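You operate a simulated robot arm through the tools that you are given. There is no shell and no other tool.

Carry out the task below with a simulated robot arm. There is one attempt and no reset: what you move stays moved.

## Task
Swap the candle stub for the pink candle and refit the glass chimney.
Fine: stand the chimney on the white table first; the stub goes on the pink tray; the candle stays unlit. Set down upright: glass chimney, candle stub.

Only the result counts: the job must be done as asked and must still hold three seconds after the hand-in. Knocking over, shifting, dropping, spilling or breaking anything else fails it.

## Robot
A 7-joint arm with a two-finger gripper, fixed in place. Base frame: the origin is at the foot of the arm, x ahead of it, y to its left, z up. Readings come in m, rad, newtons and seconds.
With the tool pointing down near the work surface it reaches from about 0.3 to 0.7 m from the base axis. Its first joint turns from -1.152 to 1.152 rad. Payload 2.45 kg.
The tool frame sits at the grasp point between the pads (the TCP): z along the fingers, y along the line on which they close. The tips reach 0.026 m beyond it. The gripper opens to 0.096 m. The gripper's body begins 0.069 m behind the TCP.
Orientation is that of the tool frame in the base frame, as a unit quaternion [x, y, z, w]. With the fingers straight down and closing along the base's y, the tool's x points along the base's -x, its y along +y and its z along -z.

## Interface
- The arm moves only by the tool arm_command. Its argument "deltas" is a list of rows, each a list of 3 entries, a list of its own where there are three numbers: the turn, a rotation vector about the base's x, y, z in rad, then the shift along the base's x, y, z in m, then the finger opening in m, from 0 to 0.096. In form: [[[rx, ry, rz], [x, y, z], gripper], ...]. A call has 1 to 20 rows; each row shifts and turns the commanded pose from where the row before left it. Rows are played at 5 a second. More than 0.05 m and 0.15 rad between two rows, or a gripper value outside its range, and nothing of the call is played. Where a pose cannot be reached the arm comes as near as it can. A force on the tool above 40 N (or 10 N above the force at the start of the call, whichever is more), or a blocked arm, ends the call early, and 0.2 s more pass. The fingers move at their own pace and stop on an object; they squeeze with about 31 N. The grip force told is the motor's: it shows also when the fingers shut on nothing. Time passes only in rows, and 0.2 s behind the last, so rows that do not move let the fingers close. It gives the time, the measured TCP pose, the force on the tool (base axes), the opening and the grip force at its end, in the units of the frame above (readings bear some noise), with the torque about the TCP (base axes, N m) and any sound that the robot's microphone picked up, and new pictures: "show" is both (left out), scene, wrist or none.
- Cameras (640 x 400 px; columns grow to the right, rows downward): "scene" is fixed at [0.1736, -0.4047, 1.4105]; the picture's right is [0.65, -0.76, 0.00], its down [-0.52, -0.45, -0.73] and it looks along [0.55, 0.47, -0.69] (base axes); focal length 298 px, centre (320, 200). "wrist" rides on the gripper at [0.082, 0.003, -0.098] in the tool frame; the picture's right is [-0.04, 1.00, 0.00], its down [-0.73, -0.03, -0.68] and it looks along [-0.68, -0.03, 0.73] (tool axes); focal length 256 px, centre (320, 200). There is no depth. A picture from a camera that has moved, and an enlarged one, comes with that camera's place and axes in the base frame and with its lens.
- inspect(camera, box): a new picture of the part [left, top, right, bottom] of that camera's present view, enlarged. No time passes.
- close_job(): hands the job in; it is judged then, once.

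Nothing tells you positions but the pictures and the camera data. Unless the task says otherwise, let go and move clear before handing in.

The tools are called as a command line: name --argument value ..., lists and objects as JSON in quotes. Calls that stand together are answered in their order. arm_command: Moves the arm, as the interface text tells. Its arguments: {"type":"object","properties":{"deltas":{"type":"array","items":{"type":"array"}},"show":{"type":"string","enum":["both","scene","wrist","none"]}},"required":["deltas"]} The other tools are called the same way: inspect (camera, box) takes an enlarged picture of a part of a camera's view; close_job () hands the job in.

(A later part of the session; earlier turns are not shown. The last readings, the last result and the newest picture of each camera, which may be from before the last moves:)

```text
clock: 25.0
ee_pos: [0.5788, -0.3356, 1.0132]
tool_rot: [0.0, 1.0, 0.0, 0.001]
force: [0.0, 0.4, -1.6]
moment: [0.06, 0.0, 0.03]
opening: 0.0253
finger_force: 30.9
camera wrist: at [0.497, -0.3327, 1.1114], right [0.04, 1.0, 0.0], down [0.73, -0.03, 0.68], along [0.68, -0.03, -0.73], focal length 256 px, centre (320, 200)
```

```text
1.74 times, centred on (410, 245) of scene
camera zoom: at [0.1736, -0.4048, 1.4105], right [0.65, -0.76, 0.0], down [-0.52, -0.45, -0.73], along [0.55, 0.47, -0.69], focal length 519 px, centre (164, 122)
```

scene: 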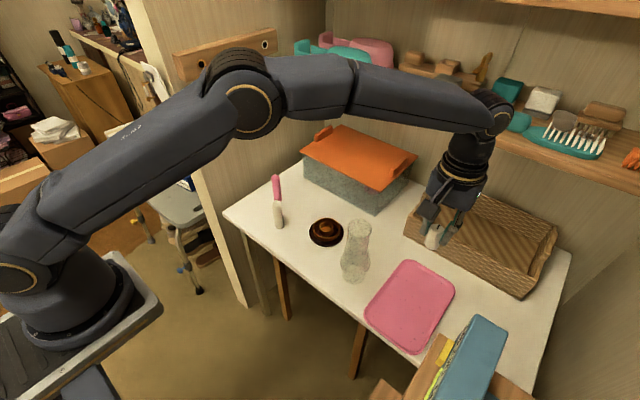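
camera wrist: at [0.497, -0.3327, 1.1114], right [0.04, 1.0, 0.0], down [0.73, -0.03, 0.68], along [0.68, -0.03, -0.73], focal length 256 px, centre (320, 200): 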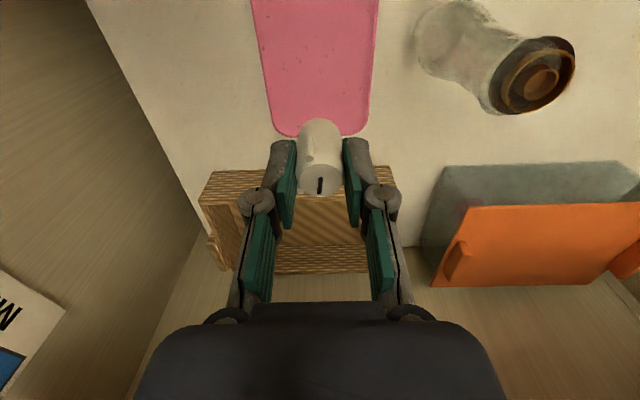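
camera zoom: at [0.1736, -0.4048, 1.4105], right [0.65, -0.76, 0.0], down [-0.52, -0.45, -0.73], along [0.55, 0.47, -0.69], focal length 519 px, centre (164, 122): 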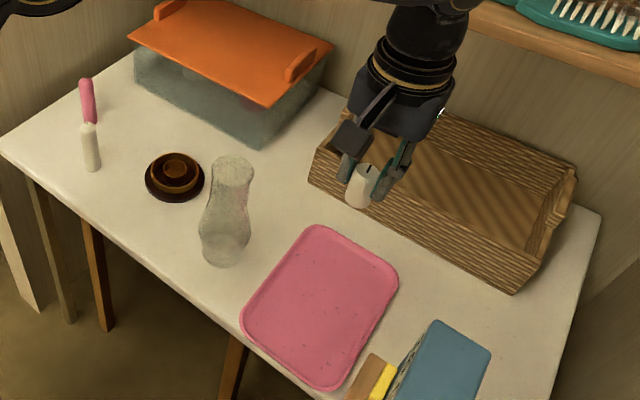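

I'm above the tray and well inside its edges (x about 0.49–0.72, y about -0.425 to -0.256). I'll lower the stub to about 2 cm above the tray.

arm_command --deltas '[[[0, 0, 0], [0, 0, -0.04], 0.018], [[0, 0, 0], [0, 0, -0.045], 0.018], [[0, 0, 0], [0, 0, -0.045], 0.018], [[0, 0, 0], [0, 0, -0.045], 0.018], [[0, 0, 0], [0, 0, -0.03], 0.018], [[0, 0, 0], [0, 0, -0.015], 0.018], [[0, 0, 0], [0, 0, 0], 0.018]]'

inspect --camera "scene" --box '[360, 210, 460, 330]'

inspect --camera "wrist" --box '[230, 20, 410, 220]'

```text
clock: 26.6
ee_pos: [0.5785, -0.334, 0.791]
tool_rot: [-0.001, 1.0, 0.001, -0.001]
force: [-0.6, -0.1, -0.1]
moment: [0.02, -0.01, 0.0]
opening: 0.0251
finger_force: 31.2
camera wrist: at [0.4972, -0.3318, 0.8908], right [0.04, 1.0, 0.0], down [0.73, -0.03, 0.68], along [0.68, -0.03, -0.73], focal length 256 px, centre (320, 200)
```

scene: 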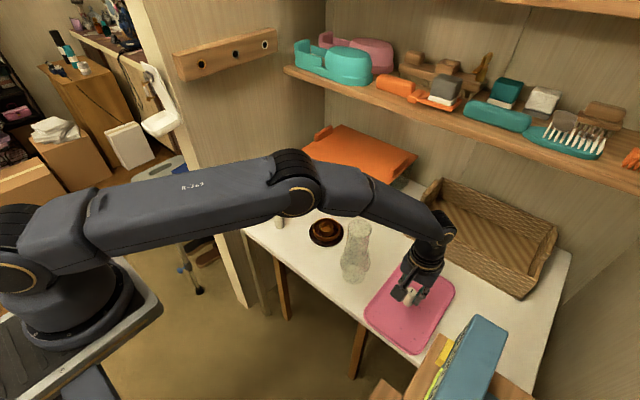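
wrist: 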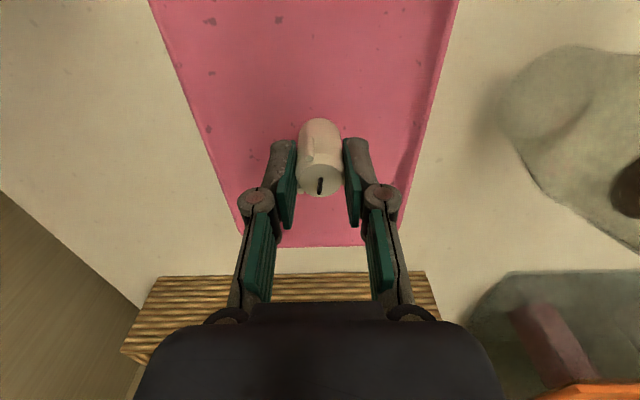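

```text
3.33 times, centred on (410, 270) of scene
camera zoom: at [0.1736, -0.4047, 1.4105], right [0.65, -0.76, 0.0], down [-0.52, -0.45, -0.73], along [0.55, 0.47, -0.69], focal length 995 px, centre (20, -33)
```

zoom: 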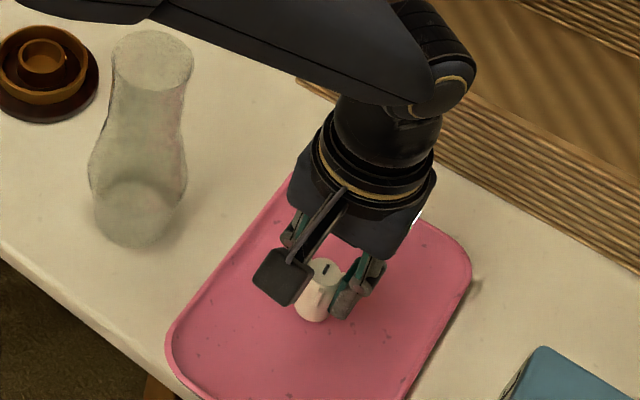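

```text
2.00 times, centred on (320, 120) of wrist
camera zoom: at [0.4972, -0.3318, 0.8908], right [0.04, 1.0, 0.0], down [0.73, -0.03, 0.68], along [0.68, -0.03, -0.73], focal length 512 px, centre (320, 360)
```

zoom: 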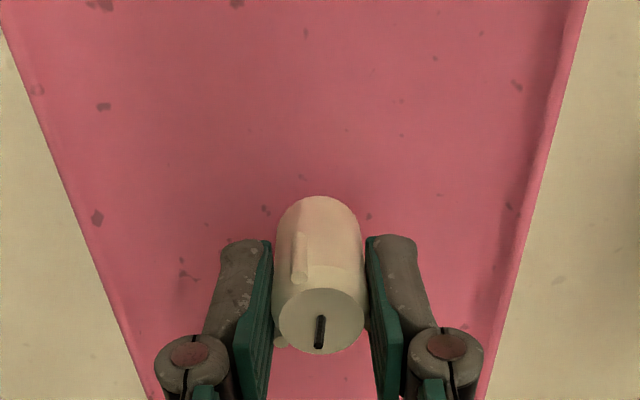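

The stub is upright about 2.5 cm above the tray. I'll lower it in small steps until it touches.

arm_command --deltas '[[[0, 0, 0], [0, 0, -0.006], 0.018], [[0, 0, 0], [0, 0, -0.005], 0.018], [[0, 0, 0], [0, 0, -0.004], 0.018], [[0, 0, 0], [0, 0, 0], 0.018]]' --show "none"

arm_command --deltas '[[[0, 0, 0], [0, 0, -0.003], 0.018], [[0, 0, 0], [0, 0, 0], 0.018]]' --show "none"

```text
clock: 27.6
ee_pos: [0.5791, -0.3349, 0.7777]
tool_rot: [0.001, 1.0, 0.0, 0.0]
force: [0.6, -1.0, 0.3]
moment: [0.0, 0.03, -0.02]
opening: 0.0254
finger_force: 31.7
```

```text
clock: 28.2
ee_pos: [0.5805, -0.3364, 0.7767]
tool_rot: [-0.001, 1.0, -0.001, 0.001]
force: [-6.8, 2.6, 23.8]
moment: [0.09, 0.34, -0.02]
opening: 0.0255
finger_force: 30.9
```

The stub has touched the tray (24 N). I'll ease up about 2.5 mm to relieve the push before letting go.

arm_command --deltas '[[[0, 0, 0], [0, 0, 0.002], 0.018], [[0, 0, 0], [0, 0, 0], 0.018]]' --show "none"

inspect --camera "scene" --box '[380, 260, 440, 320]'

```text
clock: 28.8
ee_pos: [0.5809, -0.3361, 0.7767]
tool_rot: [0.0, 1.0, -0.001, 0.001]
force: [1.0, -4.0, 10.1]
moment: [-0.23, -0.08, -0.04]
opening: 0.0253
finger_force: 30.8
```

```text
6.67 times, centred on (410, 290) of scene
camera zoom: at [0.1735, -0.4047, 1.4106], right [0.65, -0.76, 0.0], down [-0.52, -0.45, -0.73], along [0.55, 0.47, -0.69], focal length 1989 px, centre (-280, -400)
```

zoom: 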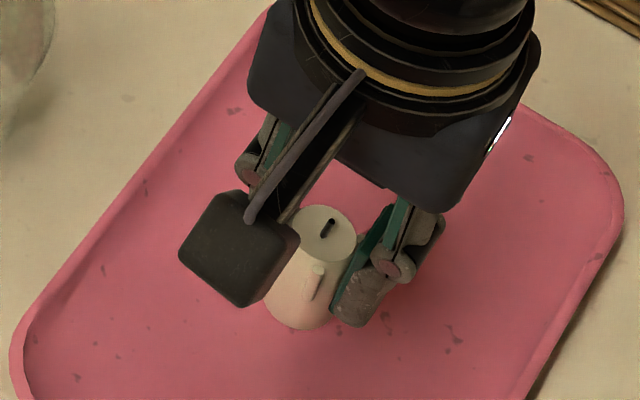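

arm_command --deltas '[[[0, 0, 0], [0, 0, 0.001], 0.018], [[0, 0, 0], [0, 0, 0], 0.018]]' --show "none"

```text
clock: 29.4
ee_pos: [0.5794, -0.3336, 0.7762]
tool_rot: [0.0, 1.0, 0.0, -0.001]
force: [1.4, -0.9, 4.2]
moment: [-0.09, -0.14, 0.01]
opening: 0.0256
finger_force: 30.6
```

Only about 4 N remains, so I'll ease up another half millimetre and release the stub.

arm_command --deltas '[[[0, 0, 0], [0, 0, 0.0005], 0.018], [[0, 0, 0], [0, 0, 0], 0.024], [[0, 0, 0], [0, 0, 0], 0.03], [[0, 0, 0], [0, 0, 0], 0.04], [[0, 0, 0], [0, 0, 0], 0.05], [[0, 0, 0], [0, 0, 0], 0.055], [[0, 0, 0], [0, 0, 0], 0.055]]'

inspect --camera "wrist" --box '[230, 50, 410, 250]'

inspect --camera "scene" --box '[380, 260, 440, 320]'

```text
clock: 31.0
ee_pos: [0.5797, -0.3363, 0.7778]
tool_rot: [0.0, 1.0, 0.0, 0.0]
force: [0.1, -0.4, 0.0]
moment: [-0.01, 0.02, 0.02]
opening: 0.0551
finger_force: 0.0
camera wrist: at [0.4975, -0.3323, 0.8766], right [0.04, 1.0, 0.0], down [0.73, -0.03, 0.68], along [0.68, -0.03, -0.73], focal length 256 px, centre (320, 200)
```

scene: 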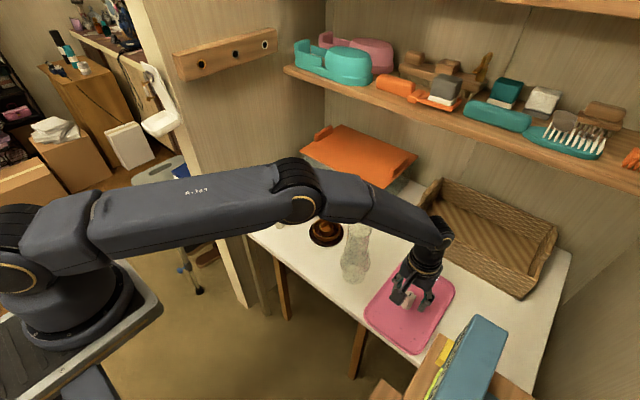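
wrist: 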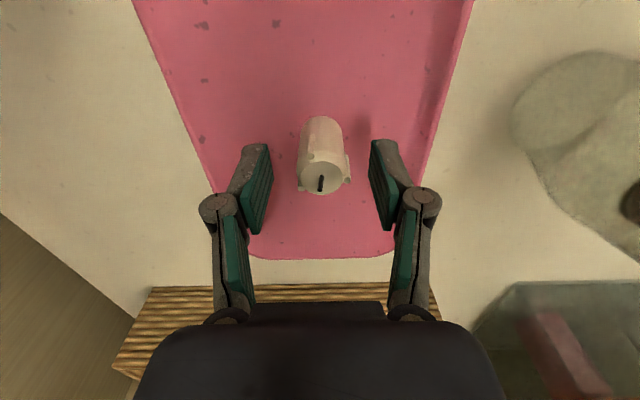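

```text
2.00 times, centred on (320, 150) of wrist
camera zoom: at [0.4975, -0.3323, 0.8766], right [0.04, 1.0, 0.0], down [0.73, -0.03, 0.68], along [0.68, -0.03, -0.73], focal length 512 px, centre (320, 300)
```

zoom: 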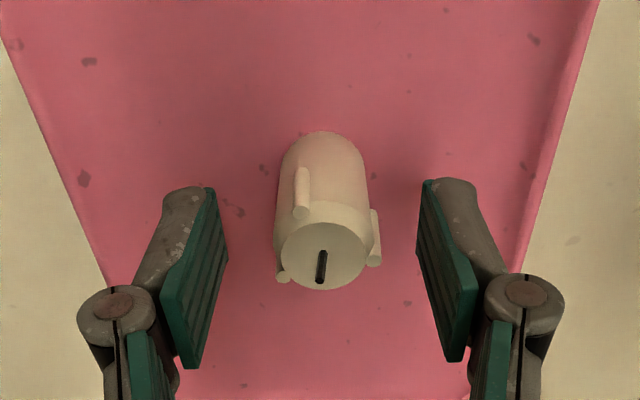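

```text
6.67 times, centred on (410, 290) of scene
camera zoom: at [0.1736, -0.4047, 1.4105], right [0.65, -0.76, 0.0], down [-0.52, -0.45, -0.73], along [0.55, 0.47, -0.69], focal length 1989 px, centre (-280, -400)
```

zoom: 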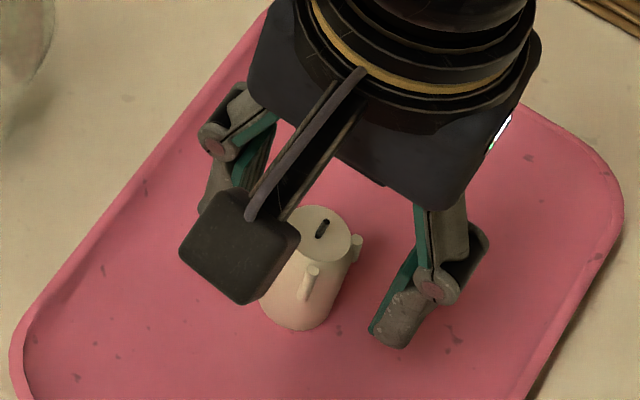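

The stub stands upright and free on the tray. I'll rise clear, go over the chimney at a safe height and view the pink candle.

arm_command --deltas '[[[0, 0, 0], [0, 0, 0.015], 0.055], [[0, 0, 0], [0, 0, 0.035], 0.055], [[0, 0, 0], [0, 0, 0.05], 0.055], [[0, 0, 0], [0, 0, 0.05], 0.055], [[0, 0, 0], [0, 0, 0.05], 0.055], [[0, 0, 0], [0, 0, 0.05], 0.055], [[0, 0, 0], [0, 0.045, 0], 0.055], [[0, 0, 0], [0, 0.048, 0], 0.055], [[0, 0, 0], [0, 0.048, 0], 0.055], [[0, 0, 0], [0, 0.048, 0], 0.055], [[0, 0, 0], [0, 0.048, 0], 0.055], [[0, 0, 0], [0, 0.048, 0], 0.055], [[0, 0, 0], [0, 0.048, 0], 0.055], [[0, 0, 0], [0, 0.048, 0], 0.055], [[0, 0, 0], [0, 0.048, 0], 0.055], [[0, 0, 0], [0, 0.048, 0], 0.055], [[0, 0, 0], [0, 0.0442, 0], 0.055], [[0, 0, 0], [0, 0, -0.03], 0.055], [[0, 0, 0], [0, 0, -0.03], 0.055], [[0, 0, 0], [0, 0, 0], 0.055]]'

inspect --camera "wrist" --box '[230, 20, 410, 220]'

inspect --camera "scene" --box '[340, 200, 460, 330]'

```text
clock: 35.2
ee_pos: [0.579, 0.1873, 0.9665]
tool_rot: [0.001, 1.0, 0.001, 0.0]
force: [0.3, -0.1, 0.1]
moment: [0.0, 0.01, 0.0]
opening: 0.0549
finger_force: 0.1
camera wrist: at [0.4973, 0.1899, 1.0661], right [0.04, 1.0, 0.0], down [0.73, -0.03, 0.68], along [0.68, -0.03, -0.73], focal length 256 px, centre (320, 200)
```

scene: 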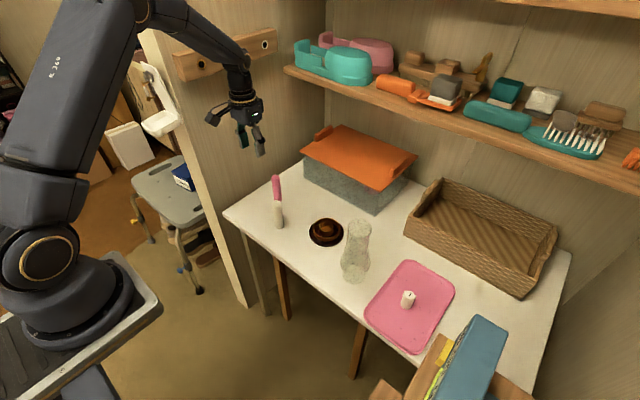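
wrist: 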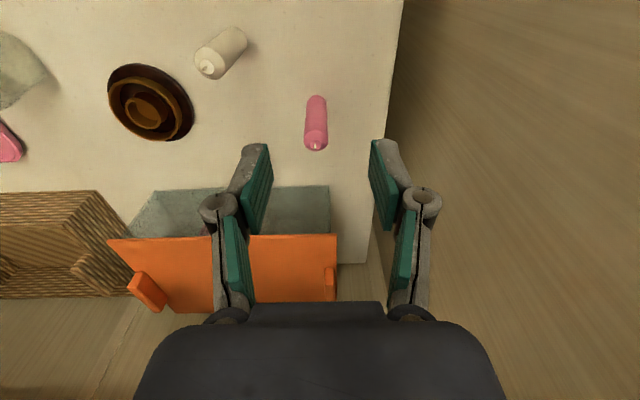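

```text
2.00 times, centred on (320, 120) of wrist
camera zoom: at [0.4973, 0.1899, 1.0661], right [0.04, 1.0, 0.0], down [0.73, -0.03, 0.68], along [0.68, -0.03, -0.73], focal length 512 px, centre (320, 360)
```

zoom: 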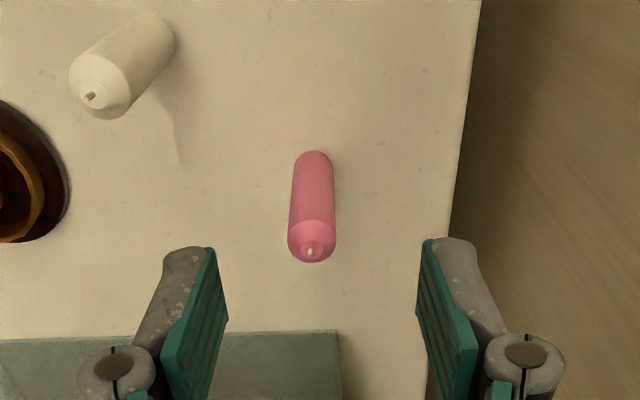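

```text
3.08 times, centred on (400, 265) of scene
camera zoom: at [0.1736, -0.4047, 1.4105], right [0.65, -0.76, 0.0], down [-0.52, -0.45, -0.73], along [0.55, 0.47, -0.69], focal length 918 px, centre (74, 0)
```

zoom: 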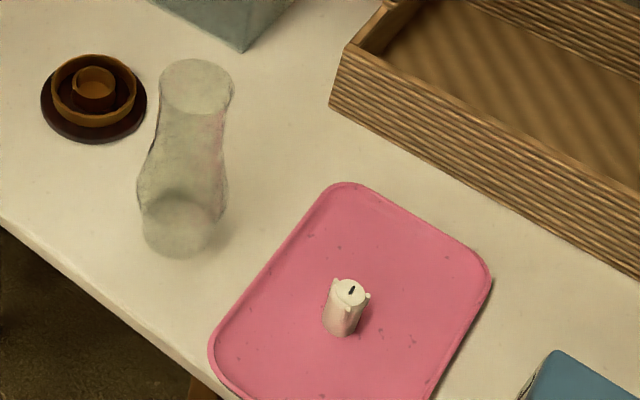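

The stub and the chimney stand fine. The pink candle is at about (0.644, 0.179), about 27 mm across, with its top near z 0.82. I'll move above it and check the alignment.

arm_command --deltas '[[[0, 0, 0], [0.03, -0.004, 0], 0.055], [[0, 0, 0], [0.0345, -0.0037, 0], 0.055], [[0, 0, 0], [0, 0, -0.04], 0.055], [[0, 0, 0], [0, 0, -0.04], 0.055], [[0, 0, 0], [0, 0, -0.015], 0.055], [[0, 0, 0], [0, 0, 0], 0.055]]'

inspect --camera "wrist" --box '[230, 20, 410, 220]'

inspect --camera "scene" --box '[220, 130, 320, 240]'

```text
clock: 36.6
ee_pos: [0.645, 0.1796, 0.8729]
tool_rot: [-0.001, 1.0, -0.001, 0.0]
force: [0.9, 0.1, 0.2]
moment: [0.0, 0.01, -0.02]
opening: 0.0549
finger_force: 0.0
camera wrist: at [0.5625, 0.1814, 0.9724], right [0.04, 1.0, 0.0], down [0.73, -0.03, 0.68], along [0.68, -0.03, -0.73], focal length 256 px, centre (320, 200)
```

scene: 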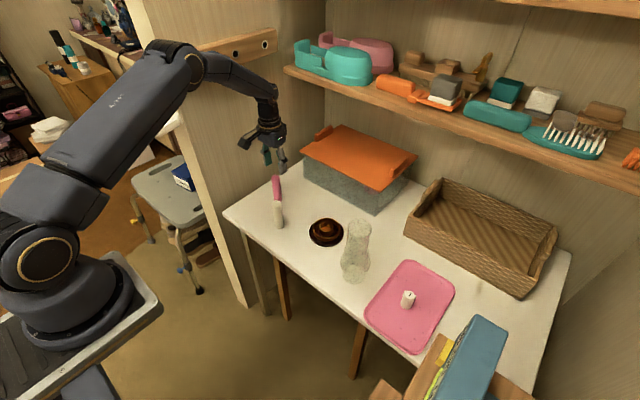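
wrist: 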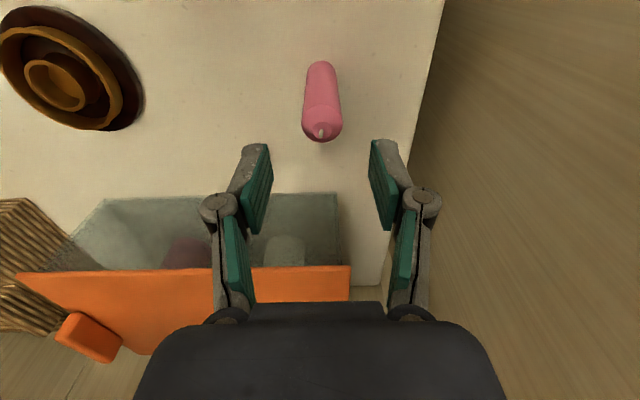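

```text
2.00 times, centred on (320, 120) of wrist
camera zoom: at [0.5625, 0.1814, 0.9724], right [0.04, 1.0, 0.0], down [0.73, -0.03, 0.68], along [0.68, -0.03, -0.73], focal length 512 px, centre (320, 360)
```

zoom: 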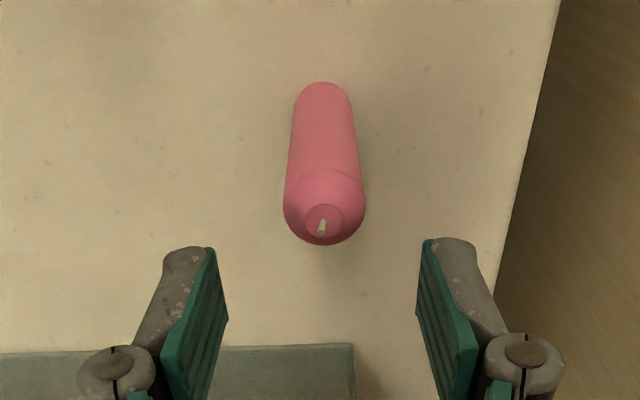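

```text
3.64 times, centred on (270, 185) of scene
camera zoom: at [0.1736, -0.4047, 1.4105], right [0.65, -0.76, 0.0], down [-0.52, -0.45, -0.73], along [0.55, 0.47, -0.69], focal length 1085 px, centre (502, 254)
```

zoom: 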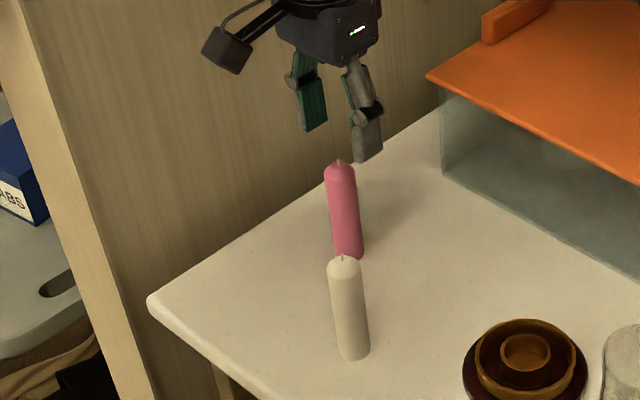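

The candle is centred to within about 1 mm between the fingers. I'll go down along its sides to grip it at mid-height, checking before closing.

arm_command --deltas '[[[0, 0, 0], [-0.0005, 0.001, -0.02], 0.055], [[0, 0, 0], [0, 0, -0.03], 0.055], [[0, 0, 0], [0, 0, -0.025], 0.055], [[0, 0, 0], [0, 0, -0.012], 0.055], [[0, 0, 0], [0, 0, 0], 0.055]]' --show "none"

inspect --camera "wrist" --box '[230, 60, 410, 260]'

inspect --camera "scene" --box '[220, 130, 320, 240]'

```text
clock: 37.8
ee_pos: [0.644, 0.1794, 0.7848]
tool_rot: [0.0, 1.0, 0.0, 0.0]
force: [-0.4, 0.5, 0.0]
moment: [-0.01, -0.01, -0.05]
opening: 0.0551
finger_force: 0.1
```

```text
2.00 times, centred on (320, 160) of wrist
camera zoom: at [0.5616, 0.1824, 0.8845], right [0.04, 1.0, 0.0], down [0.73, -0.03, 0.68], along [0.68, -0.03, -0.73], focal length 512 px, centre (320, 280)
```

zoom: 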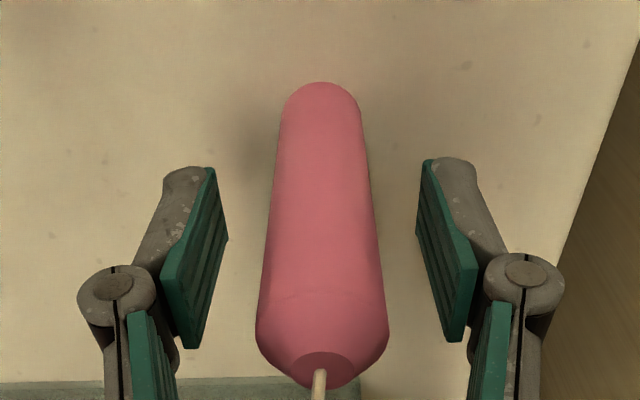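

```text
3.64 times, centred on (270, 185) of scene
camera zoom: at [0.1736, -0.4047, 1.4105], right [0.65, -0.76, 0.0], down [-0.52, -0.45, -0.73], along [0.55, 0.47, -0.69], focal length 1085 px, centre (502, 254)
```

zoom: 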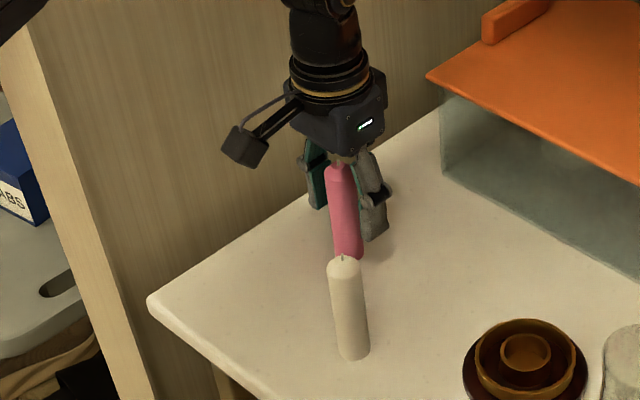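

The candle is centred between the pads, so I'll close on it gently.

arm_command --deltas '[[[0, 0, 0], [0, 0, 0], 0.045], [[0, 0, 0], [0, 0, 0], 0.036], [[0, 0, 0], [0, 0, 0], 0.031], [[0, 0, 0], [0, 0, 0], 0.028], [[0, 0, 0], [0, 0, 0], 0.025], [[0, 0, 0], [0, 0, 0], 0.021], [[0, 0, 0], [0, 0, 0], 0.02]]' --show "wrist"

inspect --camera "wrist" --box '[230, 60, 410, 260]'

```text
clock: 39.4
ee_pos: [0.6432, 0.1799, 0.7855]
tool_rot: [0.0, 1.0, 0.0, 0.0]
force: [0.1, 0.1, 2.6]
moment: [0.03, 0.0, 0.04]
opening: 0.0255
finger_force: 30.6
camera wrist: at [0.5615, 0.1823, 0.8848], right [0.04, 1.0, 0.0], down [0.73, -0.03, 0.68], along [0.68, -0.03, -0.73], focal length 256 px, centre (320, 200)
```

wrist: 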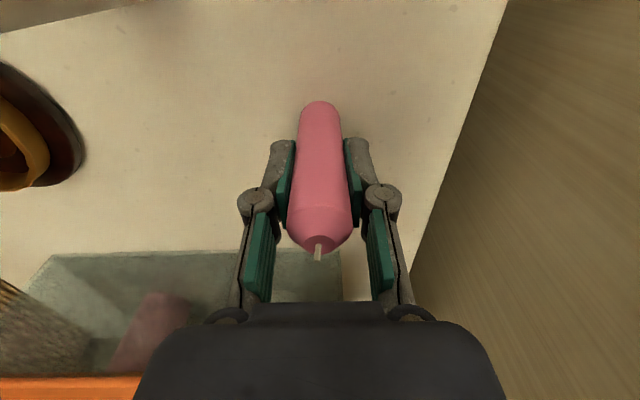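

```text
2.00 times, centred on (320, 160) of wrist
camera zoom: at [0.5615, 0.1823, 0.8848], right [0.04, 1.0, 0.0], down [0.73, -0.03, 0.68], along [0.68, -0.03, -0.73], focal length 512 px, centre (320, 280)
```

zoom: 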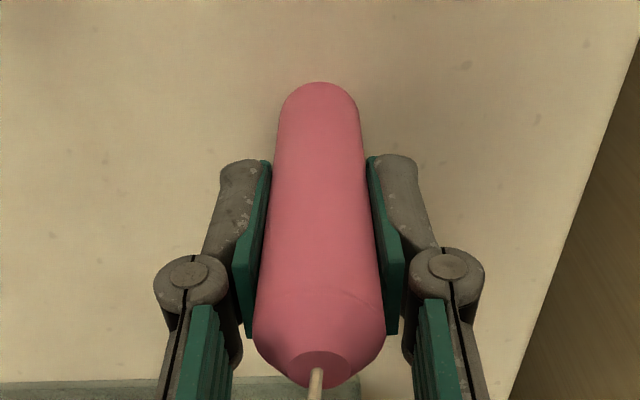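

The pink candle is gripped, with a diameter of about 25.5 mm. I'll lift it clear and carry it over the holder, keeping well above the white candle.

arm_command --deltas '[[[0, 0, 0], [0, 0, 0.005], 0.02], [[0, 0, 0], [0, 0, 0.015], 0.02], [[0, 0, 0], [0, 0, 0.03], 0.02], [[0, 0, 0], [0, 0, 0.03], 0.02], [[0, 0, 0], [0, 0, 0.02], 0.02], [[0, 0, 0], [-0.002, -0.03, 0], 0.02], [[0, 0, 0], [-0.002, -0.04, 0], 0.02], [[0, 0, 0], [-0.002, -0.045, 0], 0.02], [[0, 0, 0], [-0.002, -0.045, 0], 0.02], [[0, 0, 0], [-0.002, -0.0385, 0], 0.02], [[0, 0, 0], [0, -0.02, 0], 0.02], [[0, 0, 0], [0, 0, 0], 0.02]]'

inspect --camera "wrist" --box '[230, 0, 410, 220]'

inspect --camera "scene" --box '[270, 140, 380, 260]'

```text
clock: 42.0
ee_pos: [0.6336, -0.0392, 0.8852]
tool_rot: [-0.001, 1.0, -0.001, 0.0]
force: [0.1, -0.7, -0.8]
moment: [0.0, 0.0, 0.01]
opening: 0.0258
finger_force: 31.1
camera wrist: at [0.5516, -0.0367, 0.9847], right [0.04, 1.0, 0.0], down [0.73, -0.03, 0.68], along [0.68, -0.03, -0.73], focal length 256 px, centre (320, 200)
```

scene: 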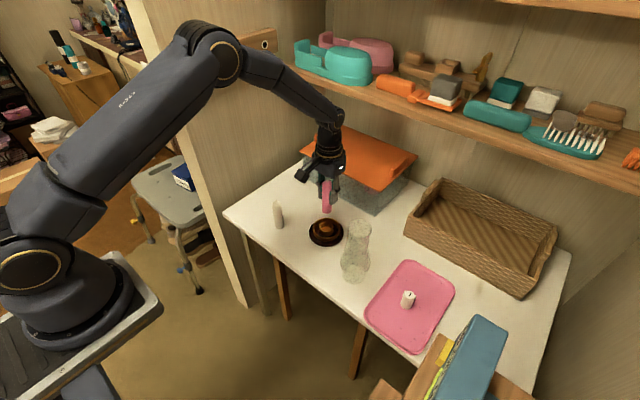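
wrist: 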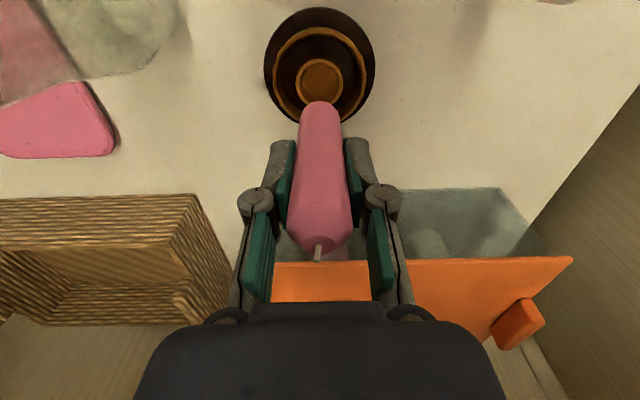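

```text
1.82 times, centred on (320, 110) of wrist
camera zoom: at [0.5516, -0.0367, 0.9847], right [0.04, 1.0, 0.0], down [0.73, -0.03, 0.68], along [0.68, -0.03, -0.73], focal length 465 px, centre (320, 364)
```

zoom: 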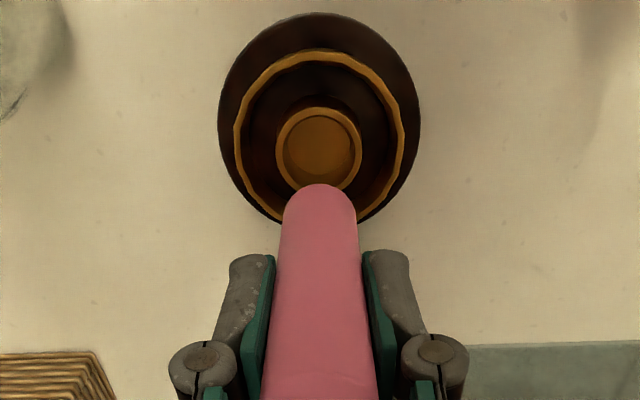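

```text
3.33 times, centred on (325, 200) of scene
camera zoom: at [0.1736, -0.4048, 1.4105], right [0.65, -0.76, 0.0], down [-0.52, -0.45, -0.73], along [0.55, 0.47, -0.69], focal length 995 px, centre (303, 200)
```

zoom: 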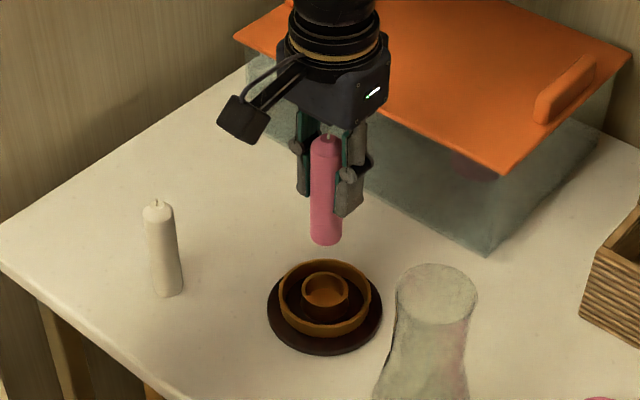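

The candle hovers over the empty cup. I'll lower it until its bottom is just above the cup rim and check the alignment closely.

arm_command --deltas '[[[0, 0, 0], [0, 0, -0.02], 0.02], [[0, 0, 0], [0, 0, -0.02], 0.02], [[0, 0, 0], [0, 0, -0.012], 0.02], [[0, 0, 0], [0, 0, 0], 0.02]]' --show "none"

inspect --camera "wrist" --box '[250, 20, 390, 180]'

inspect --camera "scene" --box '[300, 190, 350, 250]'

```text
clock: 43.0
ee_pos: [0.6343, -0.0374, 0.8335]
tool_rot: [0.0, 1.0, 0.0, 0.0]
force: [-0.1, 1.1, -0.7]
moment: [0.01, 0.01, 0.01]
opening: 0.0259
finger_force: 31.0
```

```text
2.50 times, centred on (320, 100) of wrist
camera zoom: at [0.5518, -0.0356, 0.9323], right [0.04, 1.0, 0.0], down [0.73, -0.03, 0.68], along [0.68, -0.03, -0.73], focal length 640 px, centre (320, 450)
```

zoom: 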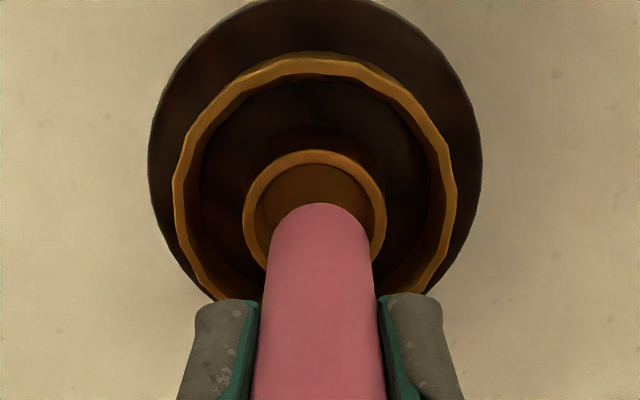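

```text
6.67 times, centred on (325, 220) of scene
camera zoom: at [0.1736, -0.4047, 1.4105], right [0.65, -0.76, 0.0], down [-0.52, -0.45, -0.73], along [0.55, 0.47, -0.69], focal length 1989 px, centre (287, 67)
```

zoom: 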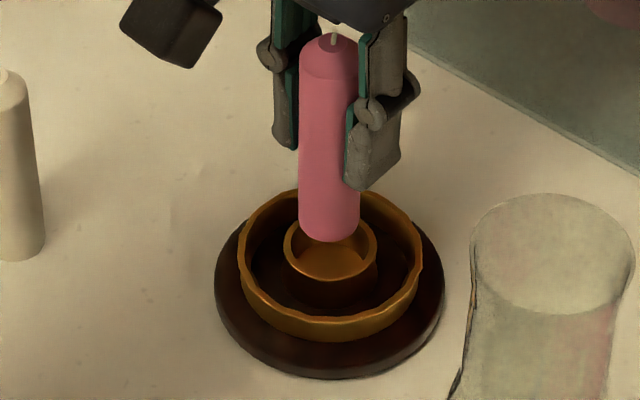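

The candle bottom is about 1–2 cm above the cup rim and sits about 1 mm too far toward +y. I'll correct that, lower a little and look again.

arm_command --deltas '[[[0, 0, 0], [0, -0.001, -0.005], 0.02], [[0, 0, 0], [0, 0, -0.003], 0.02], [[0, 0, 0], [0, 0, 0], 0.02]]' --show "none"

inspect --camera "wrist" --box '[270, 50, 370, 150]'

inspect --camera "scene" --box '[305, 205, 350, 245]'

```text
clock: 43.8
ee_pos: [0.6344, -0.0395, 0.8257]
tool_rot: [0.0, 1.0, 0.001, 0.0]
force: [-0.4, -0.4, 0.2]
moment: [0.0, 0.01, 0.0]
opening: 0.0257
finger_force: 30.8
```

```text
4.00 times, centred on (320, 100) of wrist
camera zoom: at [0.5518, -0.0369, 0.9245], right [0.04, 1.0, 0.0], down [0.73, -0.03, 0.68], along [0.68, -0.03, -0.73], focal length 1024 px, centre (320, 600)
```

zoom: 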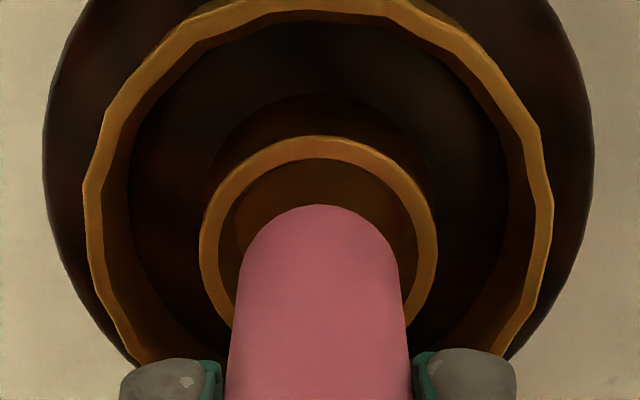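

```text
10.00 times, centred on (328, 225) of scene
camera zoom: at [0.1736, -0.4047, 1.4105], right [0.65, -0.76, 0.0], down [-0.52, -0.45, -0.73], along [0.55, 0.47, -0.69], focal length 2984 px, centre (245, -50)
```

zoom: 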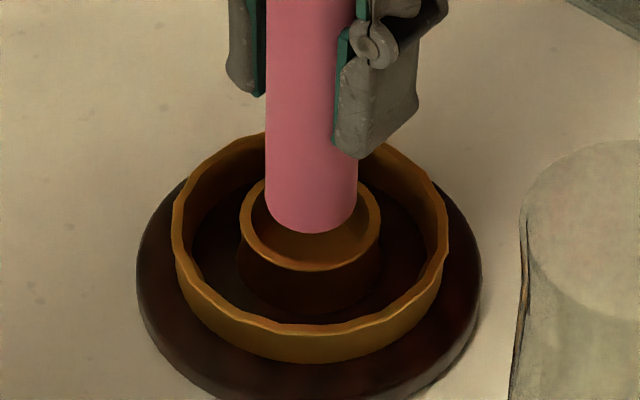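

The candle looks laterally aligned. I'll take two sharper close-ups to check the fore-aft alignment before inserting it.

inspect --camera "scene" --box '[315, 212, 343, 232]'

inspect --camera "wrist" --box '[285, 75, 355, 135]'

```text
16.00 times, centred on (329, 222) of scene
camera zoom: at [0.1736, -0.4047, 1.4105], right [0.65, -0.76, 0.0], down [-0.52, -0.45, -0.73], along [0.55, 0.47, -0.69], focal length 4774 px, centre (176, -152)
```

zoom: 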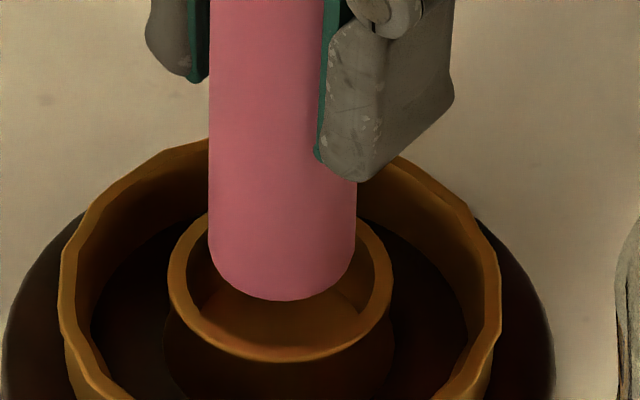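

```text
6.67 times, centred on (320, 105) of wrist
camera zoom: at [0.5518, -0.0369, 0.9245], right [0.04, 1.0, 0.0], down [0.73, -0.03, 0.68], along [0.68, -0.03, -0.73], focal length 1707 px, centre (320, 833)
```

zoom: 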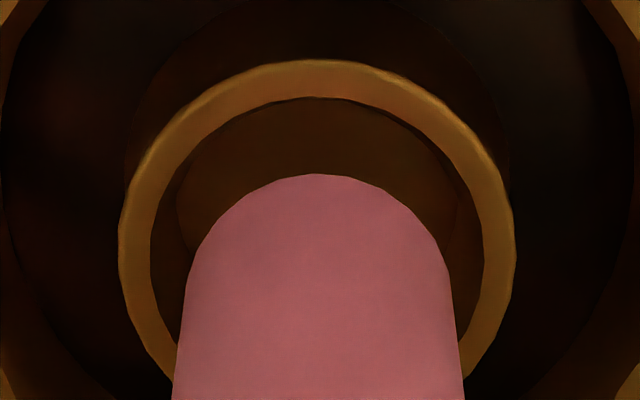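

The close-ups put the candle within about 1–1.5 mm of the cup axis, with about 4 mm of play all round. I'll shift it 1 mm toward the robot and lower it past the rim while watching the force.

arm_command --deltas '[[[0, 0, 0], [-0.001, 0, -0.003], 0.02], [[0, 0, 0], [0, 0, -0.004], 0.02], [[0, 0, 0], [0, 0, -0.003], 0.02], [[0, 0, 0], [0, 0, -0.002], 0.02], [[0, 0, 0], [0, 0, 0], 0.02]]' --show "none"

inspect --camera "scene" --box '[315, 212, 343, 232]'

inspect --camera "wrist" --box '[285, 75, 355, 135]'

```text
clock: 45.0
ee_pos: [0.6322, -0.0404, 0.8134]
tool_rot: [0.001, 1.0, 0.0, 0.0]
force: [0.3, 0.3, -0.5]
moment: [0.01, -0.02, 0.0]
opening: 0.0257
finger_force: 31.1
```

```text
16.00 times, centred on (329, 222) of scene
camera zoom: at [0.1736, -0.4047, 1.4105], right [0.65, -0.76, 0.0], down [-0.52, -0.45, -0.73], along [0.55, 0.47, -0.69], focal length 4774 px, centre (176, -152)
```

zoom: 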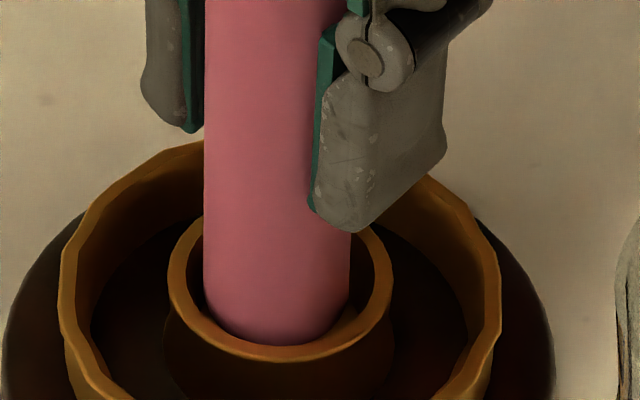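

```text
6.67 times, centred on (320, 105) of wrist
camera zoom: at [0.5505, -0.0368, 0.9125], right [0.04, 1.0, 0.0], down [0.73, -0.03, 0.68], along [0.68, -0.03, -0.73], focal length 1707 px, centre (320, 833)
```

zoom: 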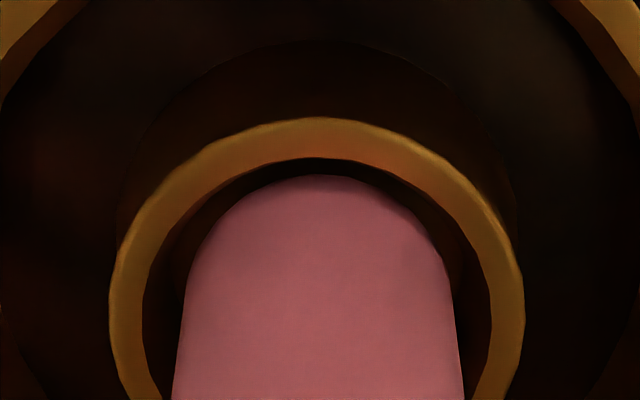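

The candle is inside the cup with clearance on all sides. I'll keep lowering it gently to the cup floor.

arm_command --deltas '[[[0, 0, 0], [0.0003, 0, -0.003], 0.02], [[0, 0, 0], [0, 0, -0.003], 0.02], [[0, 0, 0], [0, 0, 0], 0.02]]' --show "none"

arm_command --deltas '[[[0, 0, 0], [0, 0, -0.002], 0.02], [[0, 0, 0], [0, 0, 0], 0.02]]' --show "none"

arm_command --deltas '[[[0, 0, 0], [0, 0, -0.002], 0.02], [[0, 0, 0], [0, 0, 0], 0.02]]' --show "none"

```text
clock: 45.8
ee_pos: [0.6322, -0.0404, 0.8069]
tool_rot: [0.0, 1.0, 0.0, 0.0]
force: [0.3, 0.1, -0.2]
moment: [-0.02, -0.03, 0.0]
opening: 0.0257
finger_force: 31.1
```

```text
clock: 46.4
ee_pos: [0.6329, -0.0397, 0.8052]
tool_rot: [0.001, 1.0, 0.0, 0.0]
force: [0.4, 0.1, -0.8]
moment: [-0.01, 0.0, -0.01]
opening: 0.026
finger_force: 31.4
```

```text
clock: 47.0
ee_pos: [0.6314, -0.0395, 0.804]
tool_rot: [0.0, 1.0, 0.0, 0.0]
force: [-0.1, -0.1, -0.9]
moment: [0.0, -0.04, -0.03]
opening: 0.0257
finger_force: 30.7
```

No contact yet at TCP z 0.804, so I'll continue in 2 mm steps.

arm_command --deltas '[[[0, 0, 0], [0, 0, -0.002], 0.02], [[0, 0, 0], [0, 0, 0], 0.02]]' --show "none"

```text
clock: 47.6
ee_pos: [0.6322, -0.0397, 0.8025]
tool_rot: [0.0, 1.0, -0.001, 0.0]
force: [-0.8, 0.8, 1.0]
moment: [0.01, 0.06, -0.04]
opening: 0.0256
finger_force: 31.6
```

arm_command --deltas '[[[0, 0, 0], [0, 0, -0.0015], 0.02], [[0, 0, 0], [0, 0, 0], 0.02]]' --show "none"

inspect --camera "scene" --box '[305, 195, 350, 240]'

```text
clock: 48.2
ee_pos: [0.6322, -0.0398, 0.8006]
tool_rot: [0.0, 1.0, 0.0, 0.0]
force: [-5.8, 0.3, 20.6]
moment: [0.02, 0.56, 0.01]
opening: 0.0256
finger_force: 30.8
```

```text
8.89 times, centred on (328, 218) of scene
camera zoom: at [0.173, -0.4047, 1.4106], right [0.65, -0.76, 0.0], down [-0.52, -0.45, -0.73], along [0.55, 0.47, -0.69], focal length 2652 px, centre (253, 44)
```

zoom: 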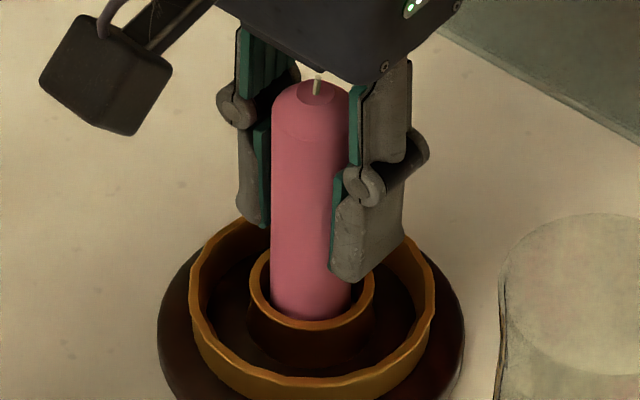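

The candle reached the cup floor. I'll ease off about 1 mm so nothing is pressed when I let go.

arm_command --deltas '[[[0, 0, 0], [0, 0, 0.001], 0.02], [[0, 0, 0], [0, 0, 0.0005], 0.02], [[0, 0, 0], [0, 0, 0], 0.02]]' --show "none"

```text
clock: 49.0
ee_pos: [0.632, -0.0406, 0.8024]
tool_rot: [0.0, 1.0, 0.0, 0.001]
force: [3.3, -1.2, 6.4]
moment: [-0.05, -0.13, 0.0]
opening: 0.0257
finger_force: 31.2
```

arm_command --deltas '[[[0, 0, 0], [0, 0, 0.0007], 0.02], [[0, 0, 0], [0, 0, 0], 0.02]]' --show "none"

```text
clock: 49.6
ee_pos: [0.6328, -0.04, 0.803]
tool_rot: [0.0, 1.0, -0.001, -0.001]
force: [0.4, 0.1, 0.4]
moment: [0.02, -0.02, 0.03]
opening: 0.0258
finger_force: 30.8
```

The force is near zero, so I'll release the candle.

arm_command --deltas '[[[0, 0, 0], [0, 0, 0], 0.026], [[0, 0, 0], [0, 0, 0], 0.03], [[0, 0, 0], [0, 0, 0], 0.036], [[0, 0, 0], [0, 0, 0], 0.045], [[0, 0, 0], [0, 0, 0], 0.055], [[0, 0, 0], [0, 0, 0], 0.055]]'

inspect --camera "wrist" --box '[230, 60, 410, 260]'

inspect --camera "scene" --box '[305, 195, 350, 240]'

```text
clock: 51.0
ee_pos: [0.6328, -0.0398, 0.8018]
tool_rot: [0.0, 1.0, -0.001, 0.0]
force: [-0.5, -0.4, -0.3]
moment: [-0.02, -0.04, 0.01]
opening: 0.0552
finger_force: 0.2
camera wrist: at [0.5505, -0.0371, 0.9017], right [0.04, 1.0, 0.0], down [0.73, -0.03, 0.68], along [0.68, -0.03, -0.73], focal length 256 px, centre (320, 200)
```

scene: 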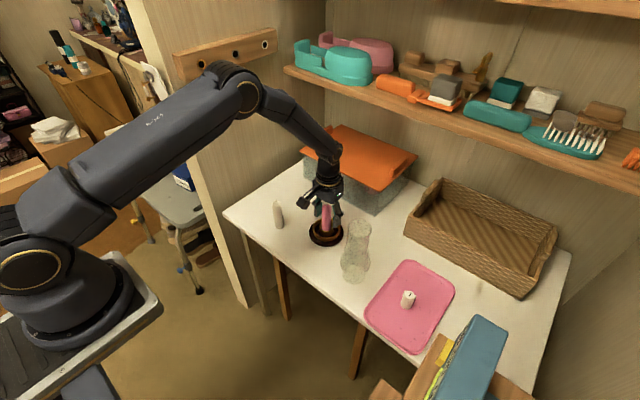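
wrist: 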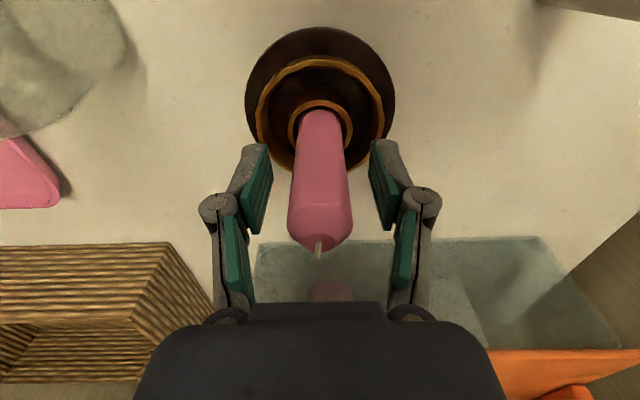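

```text
2.00 times, centred on (320, 160) of wrist
camera zoom: at [0.5505, -0.0371, 0.9017], right [0.04, 1.0, 0.0], down [0.73, -0.03, 0.68], along [0.68, -0.03, -0.73], focal length 512 px, centre (320, 280)
```

zoom: 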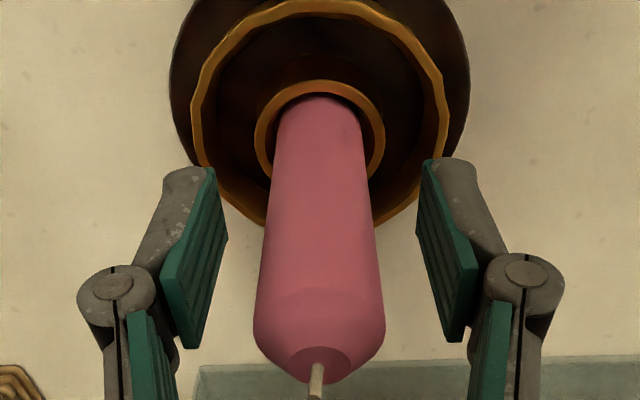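

```text
8.89 times, centred on (328, 218) of scene
camera zoom: at [0.1736, -0.4047, 1.4105], right [0.65, -0.76, 0.0], down [-0.52, -0.45, -0.73], along [0.55, 0.47, -0.69], focal length 2652 px, centre (253, 44)
```

zoom: 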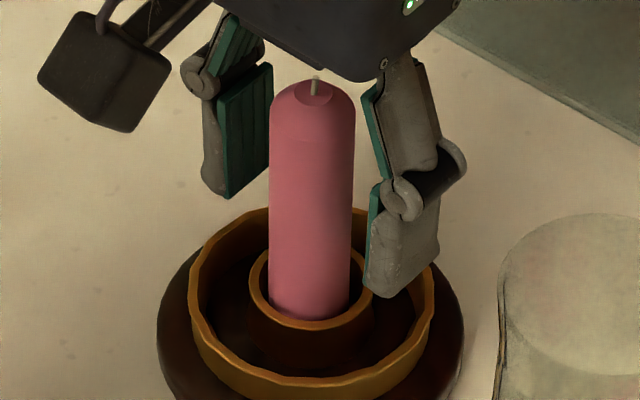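

The pink candle stands upright in the cup. I'll rise clear, move back over the chimney and open wide.

arm_command --deltas '[[[0, 0, 0], [0, 0, 0.02], 0.055], [[0, 0, 0], [0, 0, 0.04], 0.055], [[0, 0, 0], [0, 0, 0.045], 0.055], [[0, 0, 0], [0, 0, 0.05], 0.055], [[0, 0, 0], [0, 0, 0.045], 0.07], [[0, 0, 0], [-0.02, -0.045, 0], 0.08], [[0, 0, 0], [-0.02, -0.045, 0], 0.09], [[0, 0, 0], [-0.0233, -0.0358, 0], 0.096], [[0, 0, 0], [0, -0.02, 0], 0.096], [[0, 0, 0], [0, 0, 0], 0.096]]'

inspect --camera "wrist" --box '[230, 0, 410, 200]'

inspect --camera "scene" --box '[290, 170, 370, 250]'

```text
clock: 53.2
ee_pos: [0.5684, -0.185, 1.003]
tool_rot: [0.0, 1.0, 0.0, 0.0]
force: [-0.2, 0.0, -0.4]
moment: [0.02, 0.01, -0.03]
opening: 0.0959
finger_force: 0.0
camera wrist: at [0.4863, -0.1821, 1.1018], right [0.04, 1.0, 0.0], down [0.73, -0.03, 0.68], along [0.68, -0.03, -0.73], focal length 256 px, centre (320, 200)
```

scene: 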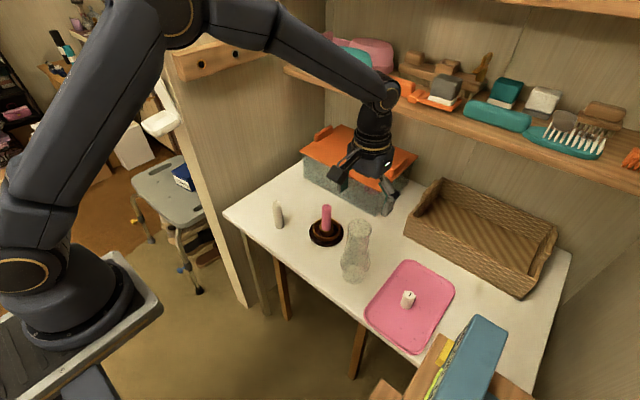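
wrist: 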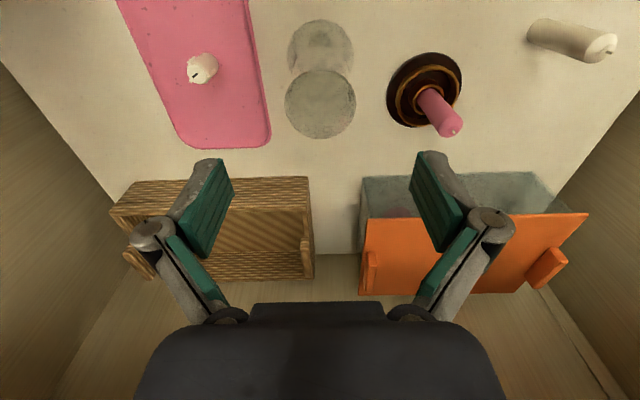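

```text
2.00 times, centred on (320, 100) of wrist
camera zoom: at [0.4863, -0.1821, 1.1018], right [0.04, 1.0, 0.0], down [0.73, -0.03, 0.68], along [0.68, -0.03, -0.73], focal length 512 px, centre (320, 400)
```

zoom: 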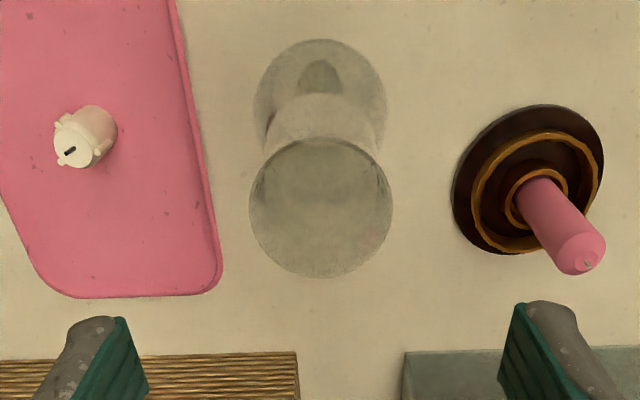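

```text
5.00 times, centred on (330, 210) of scene
camera zoom: at [0.1736, -0.4048, 1.4105], right [0.65, -0.76, 0.0], down [-0.52, -0.45, -0.73], along [0.55, 0.47, -0.69], focal length 1492 px, centre (270, 150)
```

zoom: 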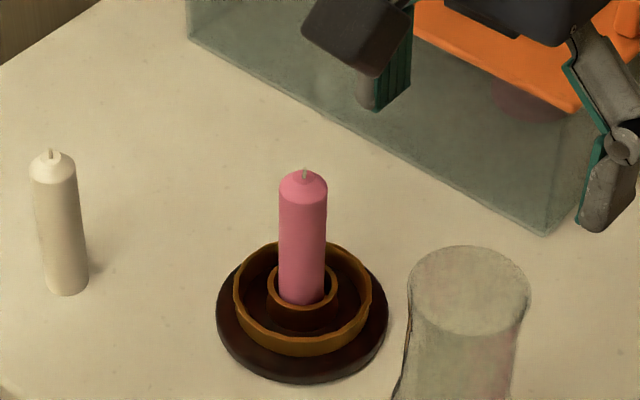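

The candle and holder look right and the chimney is centred under the open gripper. I'll descend to the same grasp height as before.

arm_command --deltas '[[[0, 0, 0], [0, 0, -0.03], 0.096], [[0, 0, 0], [0, 0, -0.035], 0.096], [[0, 0, 0], [0, 0, -0.035], 0.096], [[0, 0, 0], [0, 0, -0.0272], 0.096], [[0, 0, 0], [0, 0, 0], 0.096]]' --show "wrist"

```text
clock: 54.4
ee_pos: [0.5687, -0.185, 0.8756]
tool_rot: [0.0, 1.0, 0.0, -0.001]
force: [-0.4, -0.5, -0.4]
moment: [0.04, -0.01, -0.02]
opening: 0.0957
finger_force: 0.1
camera wrist: at [0.4864, -0.1825, 0.9739], right [0.04, 1.0, 0.0], down [0.73, -0.03, 0.68], along [0.68, -0.03, -0.73], focal length 256 px, centre (320, 200)
```

wrist: 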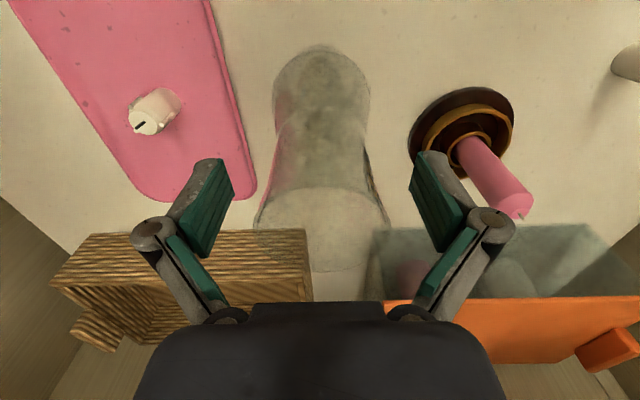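

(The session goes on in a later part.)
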